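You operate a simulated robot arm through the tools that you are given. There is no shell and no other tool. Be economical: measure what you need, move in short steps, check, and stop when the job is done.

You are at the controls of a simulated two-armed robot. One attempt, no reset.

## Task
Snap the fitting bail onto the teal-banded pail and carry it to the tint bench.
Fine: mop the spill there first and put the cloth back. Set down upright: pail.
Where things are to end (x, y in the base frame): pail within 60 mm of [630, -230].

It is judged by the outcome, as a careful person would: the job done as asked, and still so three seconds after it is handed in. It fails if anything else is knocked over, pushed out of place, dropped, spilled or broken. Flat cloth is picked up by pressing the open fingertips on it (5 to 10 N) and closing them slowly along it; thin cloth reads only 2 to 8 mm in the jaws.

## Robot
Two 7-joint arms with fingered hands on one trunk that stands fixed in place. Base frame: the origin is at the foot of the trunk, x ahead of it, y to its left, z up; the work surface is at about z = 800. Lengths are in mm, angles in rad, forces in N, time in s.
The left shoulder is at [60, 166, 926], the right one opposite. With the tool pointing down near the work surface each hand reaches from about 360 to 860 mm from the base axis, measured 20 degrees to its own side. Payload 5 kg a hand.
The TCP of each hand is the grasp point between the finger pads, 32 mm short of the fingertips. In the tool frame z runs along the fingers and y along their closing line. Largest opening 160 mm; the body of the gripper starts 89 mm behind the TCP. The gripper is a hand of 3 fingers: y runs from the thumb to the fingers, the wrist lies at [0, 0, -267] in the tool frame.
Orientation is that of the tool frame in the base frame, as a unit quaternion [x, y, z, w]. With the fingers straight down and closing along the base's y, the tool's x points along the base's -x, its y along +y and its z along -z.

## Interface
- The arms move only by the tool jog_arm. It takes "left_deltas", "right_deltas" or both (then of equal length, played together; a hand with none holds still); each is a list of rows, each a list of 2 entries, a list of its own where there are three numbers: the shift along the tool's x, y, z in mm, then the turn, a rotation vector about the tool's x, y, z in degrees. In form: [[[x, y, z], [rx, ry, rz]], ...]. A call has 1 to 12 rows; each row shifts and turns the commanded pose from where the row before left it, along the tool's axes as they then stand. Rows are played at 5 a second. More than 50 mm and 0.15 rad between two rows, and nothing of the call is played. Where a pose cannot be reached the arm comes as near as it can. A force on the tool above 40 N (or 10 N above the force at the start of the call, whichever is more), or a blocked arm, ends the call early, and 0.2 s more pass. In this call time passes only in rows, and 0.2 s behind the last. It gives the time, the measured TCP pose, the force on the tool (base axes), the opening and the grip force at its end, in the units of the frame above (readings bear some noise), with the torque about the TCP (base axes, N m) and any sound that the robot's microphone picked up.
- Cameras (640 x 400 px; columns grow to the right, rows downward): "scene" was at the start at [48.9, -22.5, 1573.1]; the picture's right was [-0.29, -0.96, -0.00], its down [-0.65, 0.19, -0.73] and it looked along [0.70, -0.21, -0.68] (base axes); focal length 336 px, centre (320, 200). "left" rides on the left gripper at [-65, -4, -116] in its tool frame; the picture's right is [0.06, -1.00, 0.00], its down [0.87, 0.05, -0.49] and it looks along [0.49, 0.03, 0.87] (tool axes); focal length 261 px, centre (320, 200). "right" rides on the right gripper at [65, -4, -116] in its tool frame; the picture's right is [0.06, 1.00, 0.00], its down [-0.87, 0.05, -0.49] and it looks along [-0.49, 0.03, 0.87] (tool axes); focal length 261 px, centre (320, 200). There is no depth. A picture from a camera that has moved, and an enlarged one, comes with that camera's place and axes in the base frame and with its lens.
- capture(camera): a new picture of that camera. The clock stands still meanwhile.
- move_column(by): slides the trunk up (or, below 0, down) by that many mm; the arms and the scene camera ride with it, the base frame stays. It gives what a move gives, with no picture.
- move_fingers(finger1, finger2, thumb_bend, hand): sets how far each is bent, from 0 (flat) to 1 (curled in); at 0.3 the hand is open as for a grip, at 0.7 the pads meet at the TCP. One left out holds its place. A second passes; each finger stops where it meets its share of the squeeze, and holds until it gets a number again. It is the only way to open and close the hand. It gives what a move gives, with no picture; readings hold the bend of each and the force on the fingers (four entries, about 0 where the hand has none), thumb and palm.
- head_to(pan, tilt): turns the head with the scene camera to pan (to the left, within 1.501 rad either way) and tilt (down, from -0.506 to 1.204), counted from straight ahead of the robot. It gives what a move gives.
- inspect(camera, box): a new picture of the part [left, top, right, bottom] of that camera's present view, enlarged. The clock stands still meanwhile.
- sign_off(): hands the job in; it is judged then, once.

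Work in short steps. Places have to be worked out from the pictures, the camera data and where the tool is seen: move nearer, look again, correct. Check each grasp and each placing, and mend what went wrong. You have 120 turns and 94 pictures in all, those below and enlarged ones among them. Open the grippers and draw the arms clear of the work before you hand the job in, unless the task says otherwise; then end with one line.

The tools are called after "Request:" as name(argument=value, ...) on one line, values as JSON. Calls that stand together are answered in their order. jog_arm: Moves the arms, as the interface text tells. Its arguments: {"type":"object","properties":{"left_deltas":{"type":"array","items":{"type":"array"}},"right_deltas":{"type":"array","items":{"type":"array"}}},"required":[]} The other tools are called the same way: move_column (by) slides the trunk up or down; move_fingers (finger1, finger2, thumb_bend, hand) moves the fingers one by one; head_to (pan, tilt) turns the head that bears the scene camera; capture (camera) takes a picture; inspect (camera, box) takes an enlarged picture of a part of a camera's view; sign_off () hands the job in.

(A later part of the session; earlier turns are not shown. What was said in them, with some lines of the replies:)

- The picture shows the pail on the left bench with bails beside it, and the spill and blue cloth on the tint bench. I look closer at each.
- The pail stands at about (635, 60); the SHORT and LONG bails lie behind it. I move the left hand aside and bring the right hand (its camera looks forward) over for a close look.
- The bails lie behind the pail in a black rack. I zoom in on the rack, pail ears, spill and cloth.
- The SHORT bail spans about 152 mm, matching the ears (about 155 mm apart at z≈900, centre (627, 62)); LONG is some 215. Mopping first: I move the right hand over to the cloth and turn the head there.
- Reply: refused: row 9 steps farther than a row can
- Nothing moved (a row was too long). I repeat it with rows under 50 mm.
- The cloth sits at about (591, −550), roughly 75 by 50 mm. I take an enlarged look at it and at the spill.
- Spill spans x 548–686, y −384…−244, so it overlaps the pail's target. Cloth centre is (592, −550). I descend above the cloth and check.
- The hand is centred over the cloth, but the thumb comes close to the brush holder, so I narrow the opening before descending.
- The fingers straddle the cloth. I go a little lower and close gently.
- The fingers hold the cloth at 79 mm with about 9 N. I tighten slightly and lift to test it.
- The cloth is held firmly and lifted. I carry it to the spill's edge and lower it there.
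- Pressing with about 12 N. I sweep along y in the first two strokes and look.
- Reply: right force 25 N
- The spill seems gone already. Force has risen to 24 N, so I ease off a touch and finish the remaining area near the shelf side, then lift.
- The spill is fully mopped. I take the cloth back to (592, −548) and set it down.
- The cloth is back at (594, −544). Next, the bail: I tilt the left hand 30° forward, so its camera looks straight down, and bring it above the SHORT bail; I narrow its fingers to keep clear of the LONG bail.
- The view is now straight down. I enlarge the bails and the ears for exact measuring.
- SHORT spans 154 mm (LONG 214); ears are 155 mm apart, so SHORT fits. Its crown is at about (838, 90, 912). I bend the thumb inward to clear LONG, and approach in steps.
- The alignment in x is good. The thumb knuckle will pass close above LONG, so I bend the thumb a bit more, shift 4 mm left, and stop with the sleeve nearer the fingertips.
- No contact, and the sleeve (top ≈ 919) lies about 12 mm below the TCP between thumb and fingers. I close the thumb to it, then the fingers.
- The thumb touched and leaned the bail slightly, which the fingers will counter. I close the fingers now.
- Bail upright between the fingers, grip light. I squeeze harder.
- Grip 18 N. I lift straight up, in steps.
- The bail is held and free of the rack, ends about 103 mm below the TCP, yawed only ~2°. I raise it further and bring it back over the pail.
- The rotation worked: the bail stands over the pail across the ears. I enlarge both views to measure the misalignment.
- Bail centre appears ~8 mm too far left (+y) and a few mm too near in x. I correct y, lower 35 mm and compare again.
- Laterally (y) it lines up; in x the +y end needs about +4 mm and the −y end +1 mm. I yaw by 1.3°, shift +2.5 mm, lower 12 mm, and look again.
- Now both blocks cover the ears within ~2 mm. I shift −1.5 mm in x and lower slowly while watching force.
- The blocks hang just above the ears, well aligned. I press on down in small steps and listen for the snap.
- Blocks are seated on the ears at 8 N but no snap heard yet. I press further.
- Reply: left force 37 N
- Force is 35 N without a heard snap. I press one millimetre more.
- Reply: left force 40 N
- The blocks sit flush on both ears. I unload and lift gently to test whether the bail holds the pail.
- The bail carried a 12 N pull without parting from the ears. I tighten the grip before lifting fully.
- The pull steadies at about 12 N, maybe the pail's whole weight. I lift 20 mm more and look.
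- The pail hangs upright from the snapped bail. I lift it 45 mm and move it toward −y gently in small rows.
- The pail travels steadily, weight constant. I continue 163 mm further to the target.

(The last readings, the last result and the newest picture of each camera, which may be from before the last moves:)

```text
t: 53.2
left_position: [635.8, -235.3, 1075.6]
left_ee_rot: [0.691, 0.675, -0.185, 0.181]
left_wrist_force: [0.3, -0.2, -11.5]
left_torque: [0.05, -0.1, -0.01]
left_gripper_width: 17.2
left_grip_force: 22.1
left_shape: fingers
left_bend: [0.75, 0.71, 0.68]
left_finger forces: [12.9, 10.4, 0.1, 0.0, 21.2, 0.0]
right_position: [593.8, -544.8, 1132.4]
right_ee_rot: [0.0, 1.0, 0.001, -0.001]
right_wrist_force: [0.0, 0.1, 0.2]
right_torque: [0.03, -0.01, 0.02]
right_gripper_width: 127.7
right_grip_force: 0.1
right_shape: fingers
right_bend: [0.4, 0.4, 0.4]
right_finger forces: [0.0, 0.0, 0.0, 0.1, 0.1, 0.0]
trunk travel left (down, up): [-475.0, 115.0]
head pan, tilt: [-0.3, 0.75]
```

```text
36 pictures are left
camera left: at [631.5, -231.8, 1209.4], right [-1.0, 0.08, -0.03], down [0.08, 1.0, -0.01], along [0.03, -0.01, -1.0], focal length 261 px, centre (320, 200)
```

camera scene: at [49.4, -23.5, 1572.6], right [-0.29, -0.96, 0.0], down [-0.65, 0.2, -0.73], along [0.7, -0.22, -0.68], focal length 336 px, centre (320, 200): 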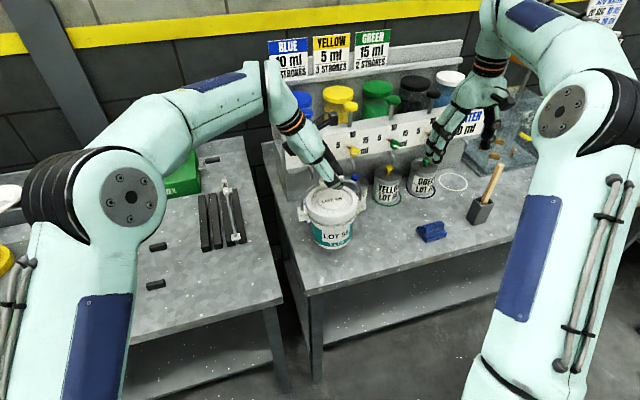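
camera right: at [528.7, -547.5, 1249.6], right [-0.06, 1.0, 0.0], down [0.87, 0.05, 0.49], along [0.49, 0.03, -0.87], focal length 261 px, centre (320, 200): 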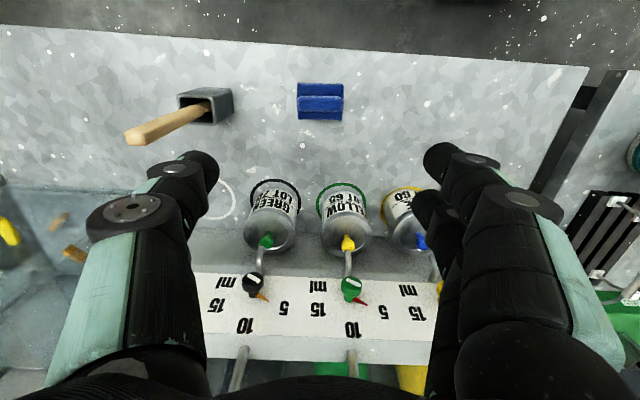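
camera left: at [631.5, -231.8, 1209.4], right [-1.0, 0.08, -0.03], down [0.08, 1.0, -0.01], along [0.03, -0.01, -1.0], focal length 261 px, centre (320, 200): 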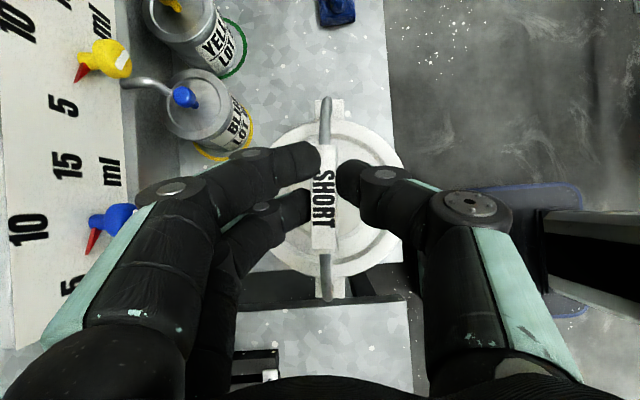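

The pail hangs over about (624, −234), inside tolerance and well on the bench. I lower it.

Request:
jog_arm(left_deltas=[[[5, 0, 8.7], [0, 0, 0]], [[7.5, 0, 13], [0, 0, 0]], [[7.5, 0, 13], [0, 0, 0]], [[5, 0, 8.7], [0, 0, 0]], [[4, 0, 6.9], [0, 0, 0]], [[1.5, 0, 2.6], [0, 0, 0]]])

Request:
inspect(camera="scene", box=[270, 160, 400, 290])

```text
t: 54.6
left_position: [633.9, -233.7, 1015.6]
left_ee_rot: [0.691, 0.676, -0.185, 0.179]
left_wrist_force: [-0.5, -0.1, -12.1]
left_torque: [0.05, -0.09, -0.02]
left_gripper_width: 17.2
left_grip_force: 22.2
left_shape: fingers
left_bend: [0.75, 0.71, 0.68]
left_finger forces: [12.9, 10.5, 0.0, 0.0, 21.2, 0.0]
right_position: [593.1, -545.0, 1133.1]
right_ee_rot: [0.0, 1.0, 0.0, 0.0]
right_wrist_force: [-0.2, 0.0, 0.2]
right_torque: [-0.01, -0.02, -0.01]
right_gripper_width: 127.7
right_grip_force: 0.0
right_shape: fingers
right_bend: [0.4, 0.4, 0.4]
right_finger forces: [0.0, 0.1, 0.0, 0.1, 0.0, 0.0]
trunk travel left (down, up): [-475.0, 115.0]
head pan, tilt: [-0.3, 0.75]
```

```text
3.08 times, centred on (335, 225) of scene
camera zoom: at [49.4, -23.5, 1572.6], right [-0.3, -0.96, 0.0], down [-0.65, 0.2, -0.73], along [0.7, -0.22, -0.68], focal length 1034 px, centre (274, 123)
```

zoom: 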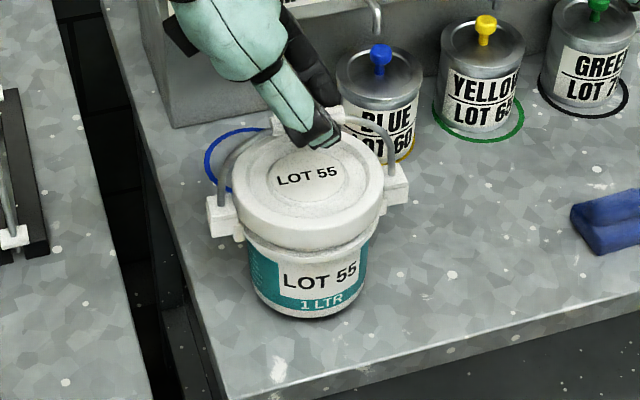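

Still hanging (12 N). I lower in 2 mm steps until the load comes off.

Request:
jog_arm(left_deltas=[[[1, 0, 1.73], [0, 0, 0]], [[1, 0, 1.73], [0, 0, 0]], [[1, 0, 1.73], [0, 0, 0]]])

```text
t: 55.4
left_position: [634.3, -233.6, 1009.3]
left_ee_rot: [0.69, 0.676, -0.185, 0.18]
left_wrist_force: [-1.1, -1.0, -12.4]
left_torque: [-0.02, -0.08, 0.02]
left_gripper_width: 17.0
left_grip_force: 22.4
left_shape: fingers
left_bend: [0.75, 0.71, 0.68]
left_finger forces: [12.9, 10.6, 0.0, 0.1, 21.2, 0.0]
right_position: [593.3, -545.2, 1133.7]
right_ee_rot: [0.0, 1.0, 0.0, 0.0]
right_wrist_force: [0.0, -0.4, 1.2]
right_torque: [0.04, -0.01, -0.01]
right_gripper_width: 127.6
right_grip_force: 0.1
right_shape: fingers
right_bend: [0.4, 0.4, 0.4]
right_finger forces: [0.0, 0.0, 0.0, 0.0, 0.0, 0.1]
trunk travel left (down, up): [-475.0, 115.0]
head pan, tilt: [-0.3, 0.75]
```

Still hanging at 1009; I go on.

Request:
jog_arm(left_deltas=[[[1, 0, 1.73], [0, 0, 0]], [[1, 0, 1.73], [0, 0, 0]]])

```text
t: 56.0
left_position: [634.4, -235.8, 1007.8]
left_ee_rot: [0.69, 0.675, -0.185, 0.182]
left_wrist_force: [-3.3, -1.4, 0.5]
left_torque: [-0.1, -0.03, -0.03]
left_gripper_width: 17.2
left_grip_force: 23.3
left_shape: fingers
left_bend: [0.75, 0.71, 0.68]
left_finger forces: [14.5, 8.2, 0.0, 0.0, 23.6, 0.0]
right_position: [592.9, -544.4, 1134.8]
right_ee_rot: [0.0, 1.0, 0.0, 0.0]
right_wrist_force: [0.4, 0.2, -0.3]
right_torque: [-0.01, 0.03, -0.01]
right_gripper_width: 127.7
right_grip_force: 0.1
right_shape: fingers
right_bend: [0.4, 0.4, 0.4]
right_finger forces: [0.0, 0.0, 0.0, 0.0, 0.0, 0.0]
trunk travel left (down, up): [-475.0, 115.0]
head pan, tilt: [-0.3, 0.75]
```

The pail now stands on the bench, load gone. I open the fingers a little first.

Request:
move_fingers(hand="left", thumb_bend=0.6, finger1=0.62, finger2=0.62)

Request:
move_fingers(hand="left", thumb_bend=0.45, finger1=0.45, finger2=0.45)

Request:
capture(camera="left")

Request:
inspect(camera="scene", box=[270, 160, 400, 290])

```text
t: 57.0
left_position: [634.7, -233.3, 1005.2]
left_ee_rot: [0.691, 0.675, -0.186, 0.182]
left_wrist_force: [0.1, -0.4, 0.7]
left_torque: [0.0, 0.02, -0.01]
left_gripper_width: 43.3
left_grip_force: 0.1
left_shape: fingers
left_bend: [0.62, 0.62, 0.6]
left_finger forces: [0.0, 0.1, 0.0, 0.1, 0.0, 0.0]
right_position: [592.7, -545.8, 1133.1]
right_ee_rot: [0.0, 1.0, 0.0, 0.0]
right_wrist_force: [-0.2, 1.0, -0.1]
right_torque: [0.01, -0.01, -0.01]
right_gripper_width: 127.6
right_grip_force: 0.0
right_shape: fingers
right_bend: [0.4, 0.4, 0.4]
right_finger forces: [0.0, 0.0, 0.0, 0.0, 0.0, 0.0]
trunk travel left (down, up): [-475.0, 115.0]
head pan, tilt: [-0.3, 0.75]
```

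```text
t: 58.0
left_position: [633.8, -232.8, 1004.5]
left_ee_rot: [0.69, 0.676, -0.185, 0.182]
left_wrist_force: [0.1, -0.2, -0.3]
left_torque: [0.0, 0.02, -0.02]
left_gripper_width: 106.9
left_grip_force: 0.0
left_shape: fingers
left_bend: [0.45, 0.45, 0.45]
left_finger forces: [0.0, 0.0, 0.1, 0.0, 0.0, 0.0]
right_position: [592.8, -544.5, 1133.7]
right_ee_rot: [0.0, 1.0, 0.001, 0.001]
right_wrist_force: [0.3, -0.9, -0.1]
right_torque: [0.04, 0.0, -0.01]
right_gripper_width: 127.7
right_grip_force: 0.0
right_shape: fingers
right_bend: [0.4, 0.4, 0.4]
right_finger forces: [0.0, 0.0, 0.0, 0.0, 0.0, 0.0]
trunk travel left (down, up): [-475.0, 115.0]
head pan, tilt: [-0.3, 0.75]
```

```text
34 pictures are left
camera left: at [630.9, -231.6, 1139.1], right [-1.0, 0.08, -0.03], down [0.08, 1.0, -0.01], along [0.03, -0.01, -1.0], focal length 261 px, centre (320, 200)
```

left: 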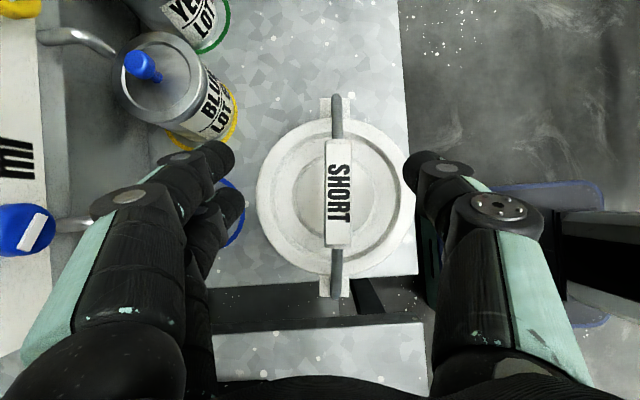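

```text
3.08 times, centred on (335, 225) of scene
camera zoom: at [48.5, -23.2, 1572.7], right [-0.3, -0.96, 0.0], down [-0.65, 0.2, -0.73], along [0.7, -0.22, -0.68], focal length 1034 px, centre (274, 123)
```

zoom: 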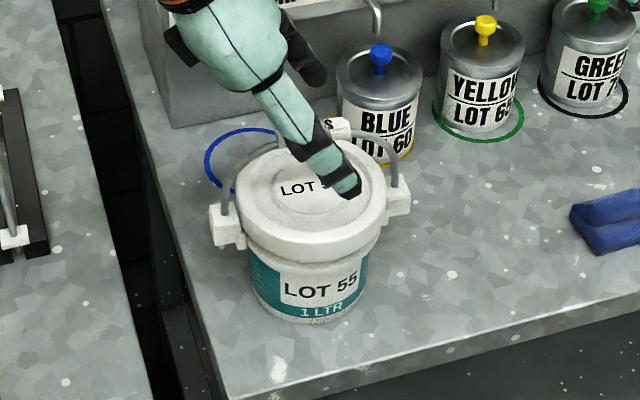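

Pail stands upright with the bail up, fingers clear. I withdraw the left hand back along its own axis, then off to the side.

Request:
jog_arm(left_deltas=[[[0, 0, -20], [0, 0, 0]], [[0, 0, -40], [0, 0, 0]], [[0, 0, -45], [0, 0, 0]], [[0, 0, -45], [0, 0, 0]], [[0, 0, -45], [0, 0, 0]], [[40, 0, -20], [0, 0, 0]], [[40, 0, -20], [0, 0, 0]], [[40, 0, -20], [0, 0, 0]], [[40, 0, -20], [0, 0, 0]]])

Request:
capture(camera="scene")

Request:
inspect(camera="scene", box=[250, 140, 480, 290])

```text
t: 60.0
left_position: [639.0, 44.0, 1163.5]
left_ee_rot: [0.69, 0.676, -0.185, 0.181]
left_wrist_force: [0.2, 0.0, -1.4]
left_torque: [-0.02, -0.01, -0.01]
left_gripper_width: 107.1
left_grip_force: 0.0
left_shape: fingers
left_bend: [0.45, 0.45, 0.45]
left_finger forces: [0.0, 0.0, 0.0, 0.0, 0.0, 0.0]
right_position: [594.2, -544.9, 1133.7]
right_ee_rot: [0.0, 1.0, 0.0, -0.001]
right_wrist_force: [0.8, 0.2, -0.4]
right_torque: [-0.01, 0.01, 0.0]
right_gripper_width: 127.5
right_grip_force: 0.1
right_shape: fingers
right_bend: [0.4, 0.4, 0.4]
right_finger forces: [0.0, 0.0, 0.1, 0.0, 0.0, 0.1]
trunk travel left (down, up): [-475.0, 115.0]
head pan, tilt: [-0.3, 0.75]
```

```text
32 pictures are left
camera scene: at [48.4, -22.0, 1572.7], right [-0.3, -0.96, 0.0], down [-0.65, 0.2, -0.73], along [0.7, -0.22, -0.68], focal length 336 px, centre (320, 200)
```

scene: 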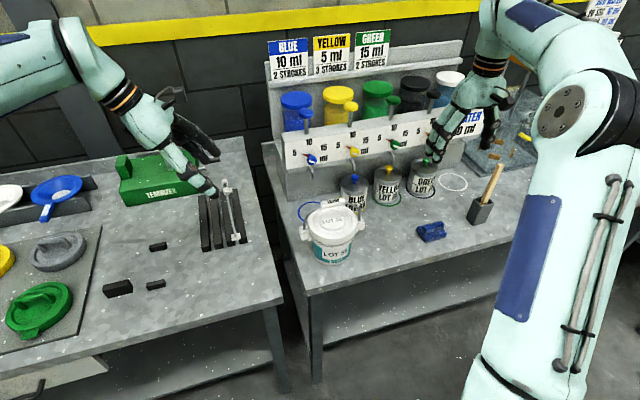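

```text
2.67 times, centred on (365, 215) of scene
camera zoom: at [48.4, -22.0, 1572.7], right [-0.3, -0.96, 0.0], down [-0.65, 0.2, -0.73], along [0.7, -0.22, -0.68], focal length 896 px, centre (200, 160)
```

zoom: 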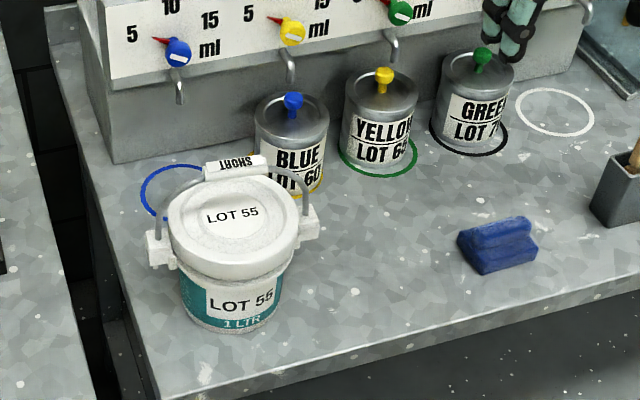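

Pail upright near (625, −233) with the bail on, bench clean, cloth back in place. I open both hands fully and raise them before handing in.

Request:
move_fingers(hand="left", thumb_bend=0.3, finger1=0.3, finger2=0.3)

Request:
move_fingers(hand="right", thumb_bend=0.3, finger1=0.3, finger2=0.3)

Request:
jog_arm(left_deltas=[[[0, 0, -40], [0, 0, 0]], [[0, 0, -40], [0, 0, 0]]], right_deltas=[[[0, 0, -45], [0, 0, 0]], [[0, 0, -45], [0, 0, 0]]])

Request:
capture(camera="scene")

```text
t: 61.0
left_position: [638.8, 40.5, 1163.4]
left_ee_rot: [0.691, 0.675, -0.185, 0.181]
left_wrist_force: [0.4, -0.1, 0.7]
left_torque: [-0.02, -0.03, -0.03]
left_gripper_width: 167.4
left_grip_force: 0.0
left_shape: fingers
left_bend: [0.3, 0.3, 0.3]
left_finger forces: [0.0, 0.1, 0.0, 0.0, 0.1, 0.0]
right_position: [593.8, -543.9, 1133.5]
right_ee_rot: [-0.001, 1.0, 0.0, 0.001]
right_wrist_force: [0.6, -0.4, 0.1]
right_torque: [-0.01, -0.03, 0.01]
right_gripper_width: 127.5
right_grip_force: 0.0
right_shape: fingers
right_bend: [0.4, 0.4, 0.4]
right_finger forces: [0.0, 0.0, 0.1, 0.1, 0.0, 0.0]
trunk travel left (down, up): [-475.0, 115.0]
head pan, tilt: [-0.3, 0.75]
```

```text
t: 62.0
left_position: [638.1, 41.7, 1163.3]
left_ee_rot: [0.69, 0.676, -0.185, 0.181]
left_wrist_force: [0.1, 0.2, 0.6]
left_torque: [0.0, -0.02, -0.01]
left_gripper_width: 167.2
left_grip_force: 0.1
left_shape: fingers
left_bend: [0.3, 0.3, 0.3]
left_finger forces: [0.1, 0.0, 0.1, 0.0, 0.1, 0.0]
right_position: [593.9, -544.2, 1132.2]
right_ee_rot: [0.0, 1.0, 0.0, 0.0]
right_wrist_force: [0.6, -0.1, -0.6]
right_torque: [0.0, 0.03, -0.03]
right_gripper_width: 167.4
right_grip_force: 0.0
right_shape: fingers
right_bend: [0.3, 0.3, 0.3]
right_finger forces: [0.0, 0.0, 0.0, 0.1, 0.0, 0.1]
trunk travel left (down, up): [-475.0, 115.0]
head pan, tilt: [-0.3, 0.75]
```

```text
t: 62.6
left_position: [640.4, 83.4, 1233.5]
left_ee_rot: [0.691, 0.675, -0.186, 0.18]
left_wrist_force: [0.0, 0.7, 0.2]
left_torque: [0.0, 0.0, 0.01]
left_gripper_width: 167.9
left_grip_force: 0.0
left_shape: fingers
left_bend: [0.3, 0.3, 0.3]
left_finger forces: [0.0, 0.0, 0.1, 0.0, 0.0, 0.1]
right_position: [593.8, -543.5, 1225.5]
right_ee_rot: [0.0, 1.0, 0.0, 0.0]
right_wrist_force: [0.0, 0.1, 0.5]
right_torque: [-0.02, 0.01, 0.04]
right_gripper_width: 168.1
right_grip_force: 0.0
right_shape: fingers
right_bend: [0.3, 0.3, 0.3]
right_finger forces: [0.0, 0.0, 0.0, 0.0, 0.1, 0.1]
trunk travel left (down, up): [-475.0, 115.0]
head pan, tilt: [-0.3, 0.75]
```

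```text
30 pictures are left
camera scene: at [48.8, -22.8, 1572.6], right [-0.3, -0.96, 0.0], down [-0.65, 0.2, -0.73], along [0.7, -0.22, -0.68], focal length 336 px, centre (320, 200)
```

scene: 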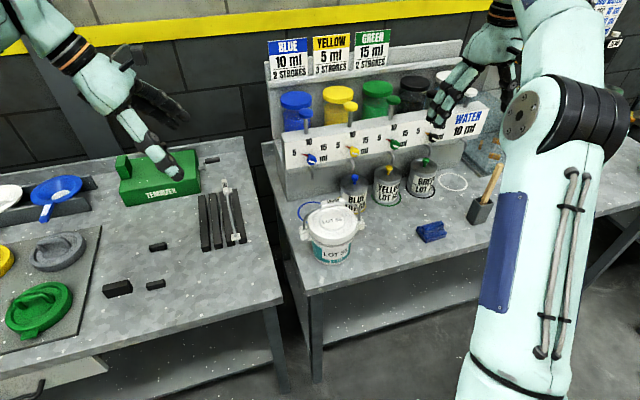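

Everything is in place and the arms are clear; I hand the job in.

Request:
sign_off()

```text
The job is handed in.
```

I mopped the spill and put the cloth back, then snapped the SHORT bail onto the teal-banded pail (no click was heard, but it held when I lifted it) and set the pail upright on the tint bench at about (625, −233).
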